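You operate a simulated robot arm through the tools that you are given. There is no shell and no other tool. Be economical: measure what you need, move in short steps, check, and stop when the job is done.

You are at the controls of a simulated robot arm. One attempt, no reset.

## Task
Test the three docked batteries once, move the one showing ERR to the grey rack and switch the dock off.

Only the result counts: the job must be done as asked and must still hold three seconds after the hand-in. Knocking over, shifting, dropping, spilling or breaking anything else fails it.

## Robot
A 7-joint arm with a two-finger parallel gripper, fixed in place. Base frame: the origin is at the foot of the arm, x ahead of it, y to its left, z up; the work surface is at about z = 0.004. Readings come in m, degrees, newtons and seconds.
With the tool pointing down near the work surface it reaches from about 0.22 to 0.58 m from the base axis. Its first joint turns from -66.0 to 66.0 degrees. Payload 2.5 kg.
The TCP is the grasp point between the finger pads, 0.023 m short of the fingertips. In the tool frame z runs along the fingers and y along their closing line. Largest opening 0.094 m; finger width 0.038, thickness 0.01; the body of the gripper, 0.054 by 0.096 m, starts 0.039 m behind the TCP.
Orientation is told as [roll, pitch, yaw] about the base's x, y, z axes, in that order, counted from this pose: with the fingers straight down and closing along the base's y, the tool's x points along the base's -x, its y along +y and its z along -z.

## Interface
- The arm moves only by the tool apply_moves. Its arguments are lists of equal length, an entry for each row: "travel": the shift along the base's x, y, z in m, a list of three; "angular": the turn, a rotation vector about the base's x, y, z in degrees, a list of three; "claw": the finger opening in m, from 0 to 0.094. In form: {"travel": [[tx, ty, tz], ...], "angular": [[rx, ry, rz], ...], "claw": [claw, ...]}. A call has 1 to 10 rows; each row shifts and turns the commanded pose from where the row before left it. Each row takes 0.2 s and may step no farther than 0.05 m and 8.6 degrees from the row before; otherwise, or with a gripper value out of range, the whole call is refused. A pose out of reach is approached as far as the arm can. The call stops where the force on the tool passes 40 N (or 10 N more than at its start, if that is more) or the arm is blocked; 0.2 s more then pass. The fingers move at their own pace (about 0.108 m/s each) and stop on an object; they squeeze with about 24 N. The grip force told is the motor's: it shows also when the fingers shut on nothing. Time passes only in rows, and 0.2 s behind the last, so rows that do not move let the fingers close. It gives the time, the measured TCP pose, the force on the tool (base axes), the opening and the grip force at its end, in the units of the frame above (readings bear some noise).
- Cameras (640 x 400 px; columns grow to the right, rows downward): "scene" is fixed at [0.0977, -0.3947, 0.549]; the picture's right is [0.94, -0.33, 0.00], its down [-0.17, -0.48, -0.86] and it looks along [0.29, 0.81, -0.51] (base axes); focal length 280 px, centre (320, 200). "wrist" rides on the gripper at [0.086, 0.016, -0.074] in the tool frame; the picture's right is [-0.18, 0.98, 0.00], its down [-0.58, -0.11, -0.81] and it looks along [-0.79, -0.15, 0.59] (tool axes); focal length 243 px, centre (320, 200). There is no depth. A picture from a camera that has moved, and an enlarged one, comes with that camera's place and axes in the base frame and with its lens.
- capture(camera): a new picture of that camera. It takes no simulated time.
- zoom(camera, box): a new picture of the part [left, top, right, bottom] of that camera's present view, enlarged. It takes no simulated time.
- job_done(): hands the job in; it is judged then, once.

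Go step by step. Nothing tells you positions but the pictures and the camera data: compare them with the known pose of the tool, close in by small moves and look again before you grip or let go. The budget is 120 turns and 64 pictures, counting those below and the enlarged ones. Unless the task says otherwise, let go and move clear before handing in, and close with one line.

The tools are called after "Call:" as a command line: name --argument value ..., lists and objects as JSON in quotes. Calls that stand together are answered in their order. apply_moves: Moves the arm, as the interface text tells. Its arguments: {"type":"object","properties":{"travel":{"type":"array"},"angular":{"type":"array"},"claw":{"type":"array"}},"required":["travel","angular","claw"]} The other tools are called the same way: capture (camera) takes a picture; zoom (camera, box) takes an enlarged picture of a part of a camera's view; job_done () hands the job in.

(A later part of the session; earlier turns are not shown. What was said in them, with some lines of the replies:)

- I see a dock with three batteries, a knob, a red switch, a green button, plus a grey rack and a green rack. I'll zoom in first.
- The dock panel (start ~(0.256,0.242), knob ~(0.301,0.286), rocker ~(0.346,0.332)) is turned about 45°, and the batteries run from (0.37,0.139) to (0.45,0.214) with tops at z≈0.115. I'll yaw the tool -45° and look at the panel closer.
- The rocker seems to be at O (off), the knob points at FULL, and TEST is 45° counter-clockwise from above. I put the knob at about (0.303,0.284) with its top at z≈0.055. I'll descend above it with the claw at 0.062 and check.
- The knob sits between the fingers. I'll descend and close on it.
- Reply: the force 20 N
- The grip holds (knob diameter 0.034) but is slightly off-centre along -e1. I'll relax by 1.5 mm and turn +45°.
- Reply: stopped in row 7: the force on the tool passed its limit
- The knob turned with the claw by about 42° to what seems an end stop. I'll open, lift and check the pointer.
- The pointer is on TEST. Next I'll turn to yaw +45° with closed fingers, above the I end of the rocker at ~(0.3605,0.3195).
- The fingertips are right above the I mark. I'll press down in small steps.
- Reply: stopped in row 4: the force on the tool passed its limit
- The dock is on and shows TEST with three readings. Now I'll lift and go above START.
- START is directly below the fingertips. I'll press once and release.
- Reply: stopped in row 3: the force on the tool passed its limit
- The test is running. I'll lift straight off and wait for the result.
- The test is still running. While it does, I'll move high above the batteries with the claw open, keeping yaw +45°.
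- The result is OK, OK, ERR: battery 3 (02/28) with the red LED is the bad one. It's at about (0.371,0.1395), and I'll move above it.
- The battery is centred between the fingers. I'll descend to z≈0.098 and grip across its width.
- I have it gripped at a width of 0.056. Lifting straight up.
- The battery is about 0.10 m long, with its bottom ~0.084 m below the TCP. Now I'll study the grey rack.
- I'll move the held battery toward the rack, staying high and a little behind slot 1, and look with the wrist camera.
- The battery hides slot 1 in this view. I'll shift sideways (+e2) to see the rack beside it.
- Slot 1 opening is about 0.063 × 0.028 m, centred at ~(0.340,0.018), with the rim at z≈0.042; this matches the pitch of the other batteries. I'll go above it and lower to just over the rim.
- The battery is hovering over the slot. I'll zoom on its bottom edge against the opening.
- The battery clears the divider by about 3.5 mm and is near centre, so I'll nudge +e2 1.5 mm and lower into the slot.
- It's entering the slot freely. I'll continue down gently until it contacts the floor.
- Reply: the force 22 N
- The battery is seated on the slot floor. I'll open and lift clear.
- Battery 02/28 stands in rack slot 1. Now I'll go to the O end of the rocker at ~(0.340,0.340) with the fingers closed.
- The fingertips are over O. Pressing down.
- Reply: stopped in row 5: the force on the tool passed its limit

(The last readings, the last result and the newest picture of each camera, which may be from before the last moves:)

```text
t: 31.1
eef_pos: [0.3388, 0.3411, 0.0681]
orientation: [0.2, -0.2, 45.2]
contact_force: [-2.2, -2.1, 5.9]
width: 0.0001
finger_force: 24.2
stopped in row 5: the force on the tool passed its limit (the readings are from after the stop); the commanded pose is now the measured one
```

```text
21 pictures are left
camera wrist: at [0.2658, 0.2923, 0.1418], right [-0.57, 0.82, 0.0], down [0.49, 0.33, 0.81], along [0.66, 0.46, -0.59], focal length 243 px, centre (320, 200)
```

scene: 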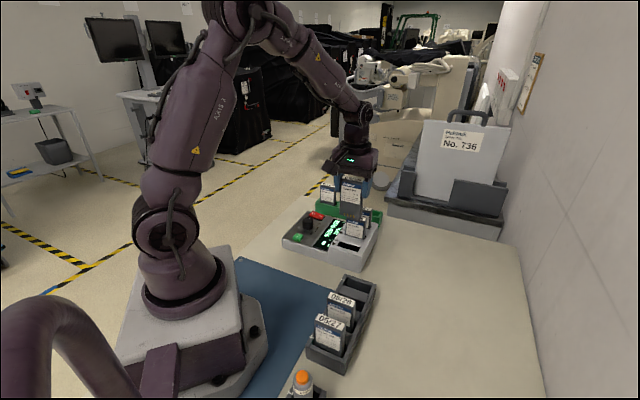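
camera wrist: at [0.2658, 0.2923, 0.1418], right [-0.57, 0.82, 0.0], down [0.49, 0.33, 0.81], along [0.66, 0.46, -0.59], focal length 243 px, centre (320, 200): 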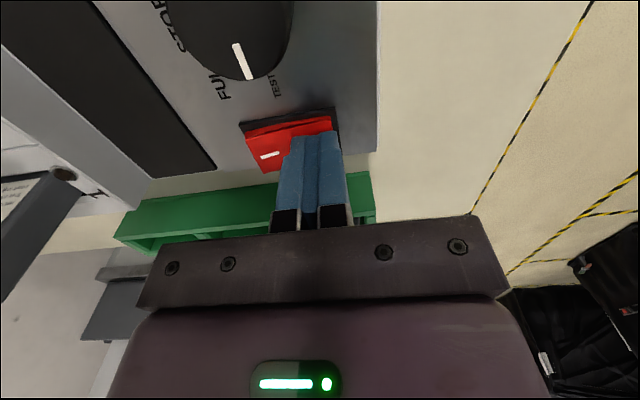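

The display is dark, so the dock is off. I'll lift clear and do a last check.

Call:
apply_moves --travel '[[0, 0, 0.04], [0, 0, 0.05], [0, 0, 0.05], [0, 0, 0.02], [0, 0, 0]]' --angular '[[0, 0, 0], [0, 0, 0], [0, 0, 0], [0, 0, 0], [0, 0, 0]]' --claw '[0, 0, 0, 0, 0]'

Call:
zoom --camera "scene" --box '[260, 170, 420, 380]'

Call:
zoom --camera "scene" --box '[270, 170, 400, 270]'

```text
t: 32.3
eef_pos: [0.3379, 0.3411, 0.2268]
orientation: [0.4, -0.2, 45.1]
contact_force: [0.5, 0.7, -0.5]
width: 0.0
finger_force: 23.9
```

```text
1.90 times, centred on (340, 275) of scene
camera zoom: at [0.0977, -0.3947, 0.549], right [0.94, -0.33, 0.0], down [-0.17, -0.48, -0.86], along [0.29, 0.81, -0.51], focal length 534 px, centre (282, 57)
```

zoom: 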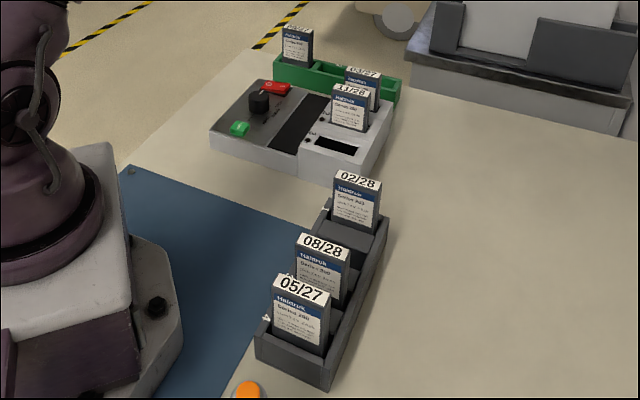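

```text
4.00 times, centred on (335, 220) of scene
camera zoom: at [0.0977, -0.3947, 0.549], right [0.94, -0.33, 0.0], down [-0.17, -0.48, -0.86], along [0.29, 0.81, -0.51], focal length 1120 px, centre (260, 120)
```

zoom: 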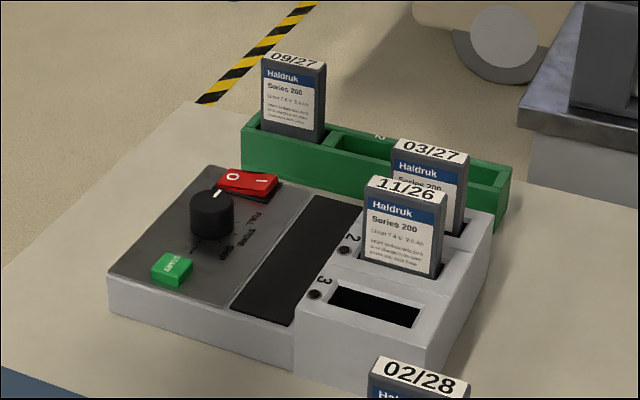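

Everything is in place: the dock is off, battery 02/28 is in the grey rack, and the others are undisturbed. Handing in.

Call:
job_done

```text
The job is handed in.
```

The three docked batteries were tested once; the one showing ERR (02/28, dock slot 3) is now in slot 1 of the grey rack, the dock is switched off, and the job is handed in.
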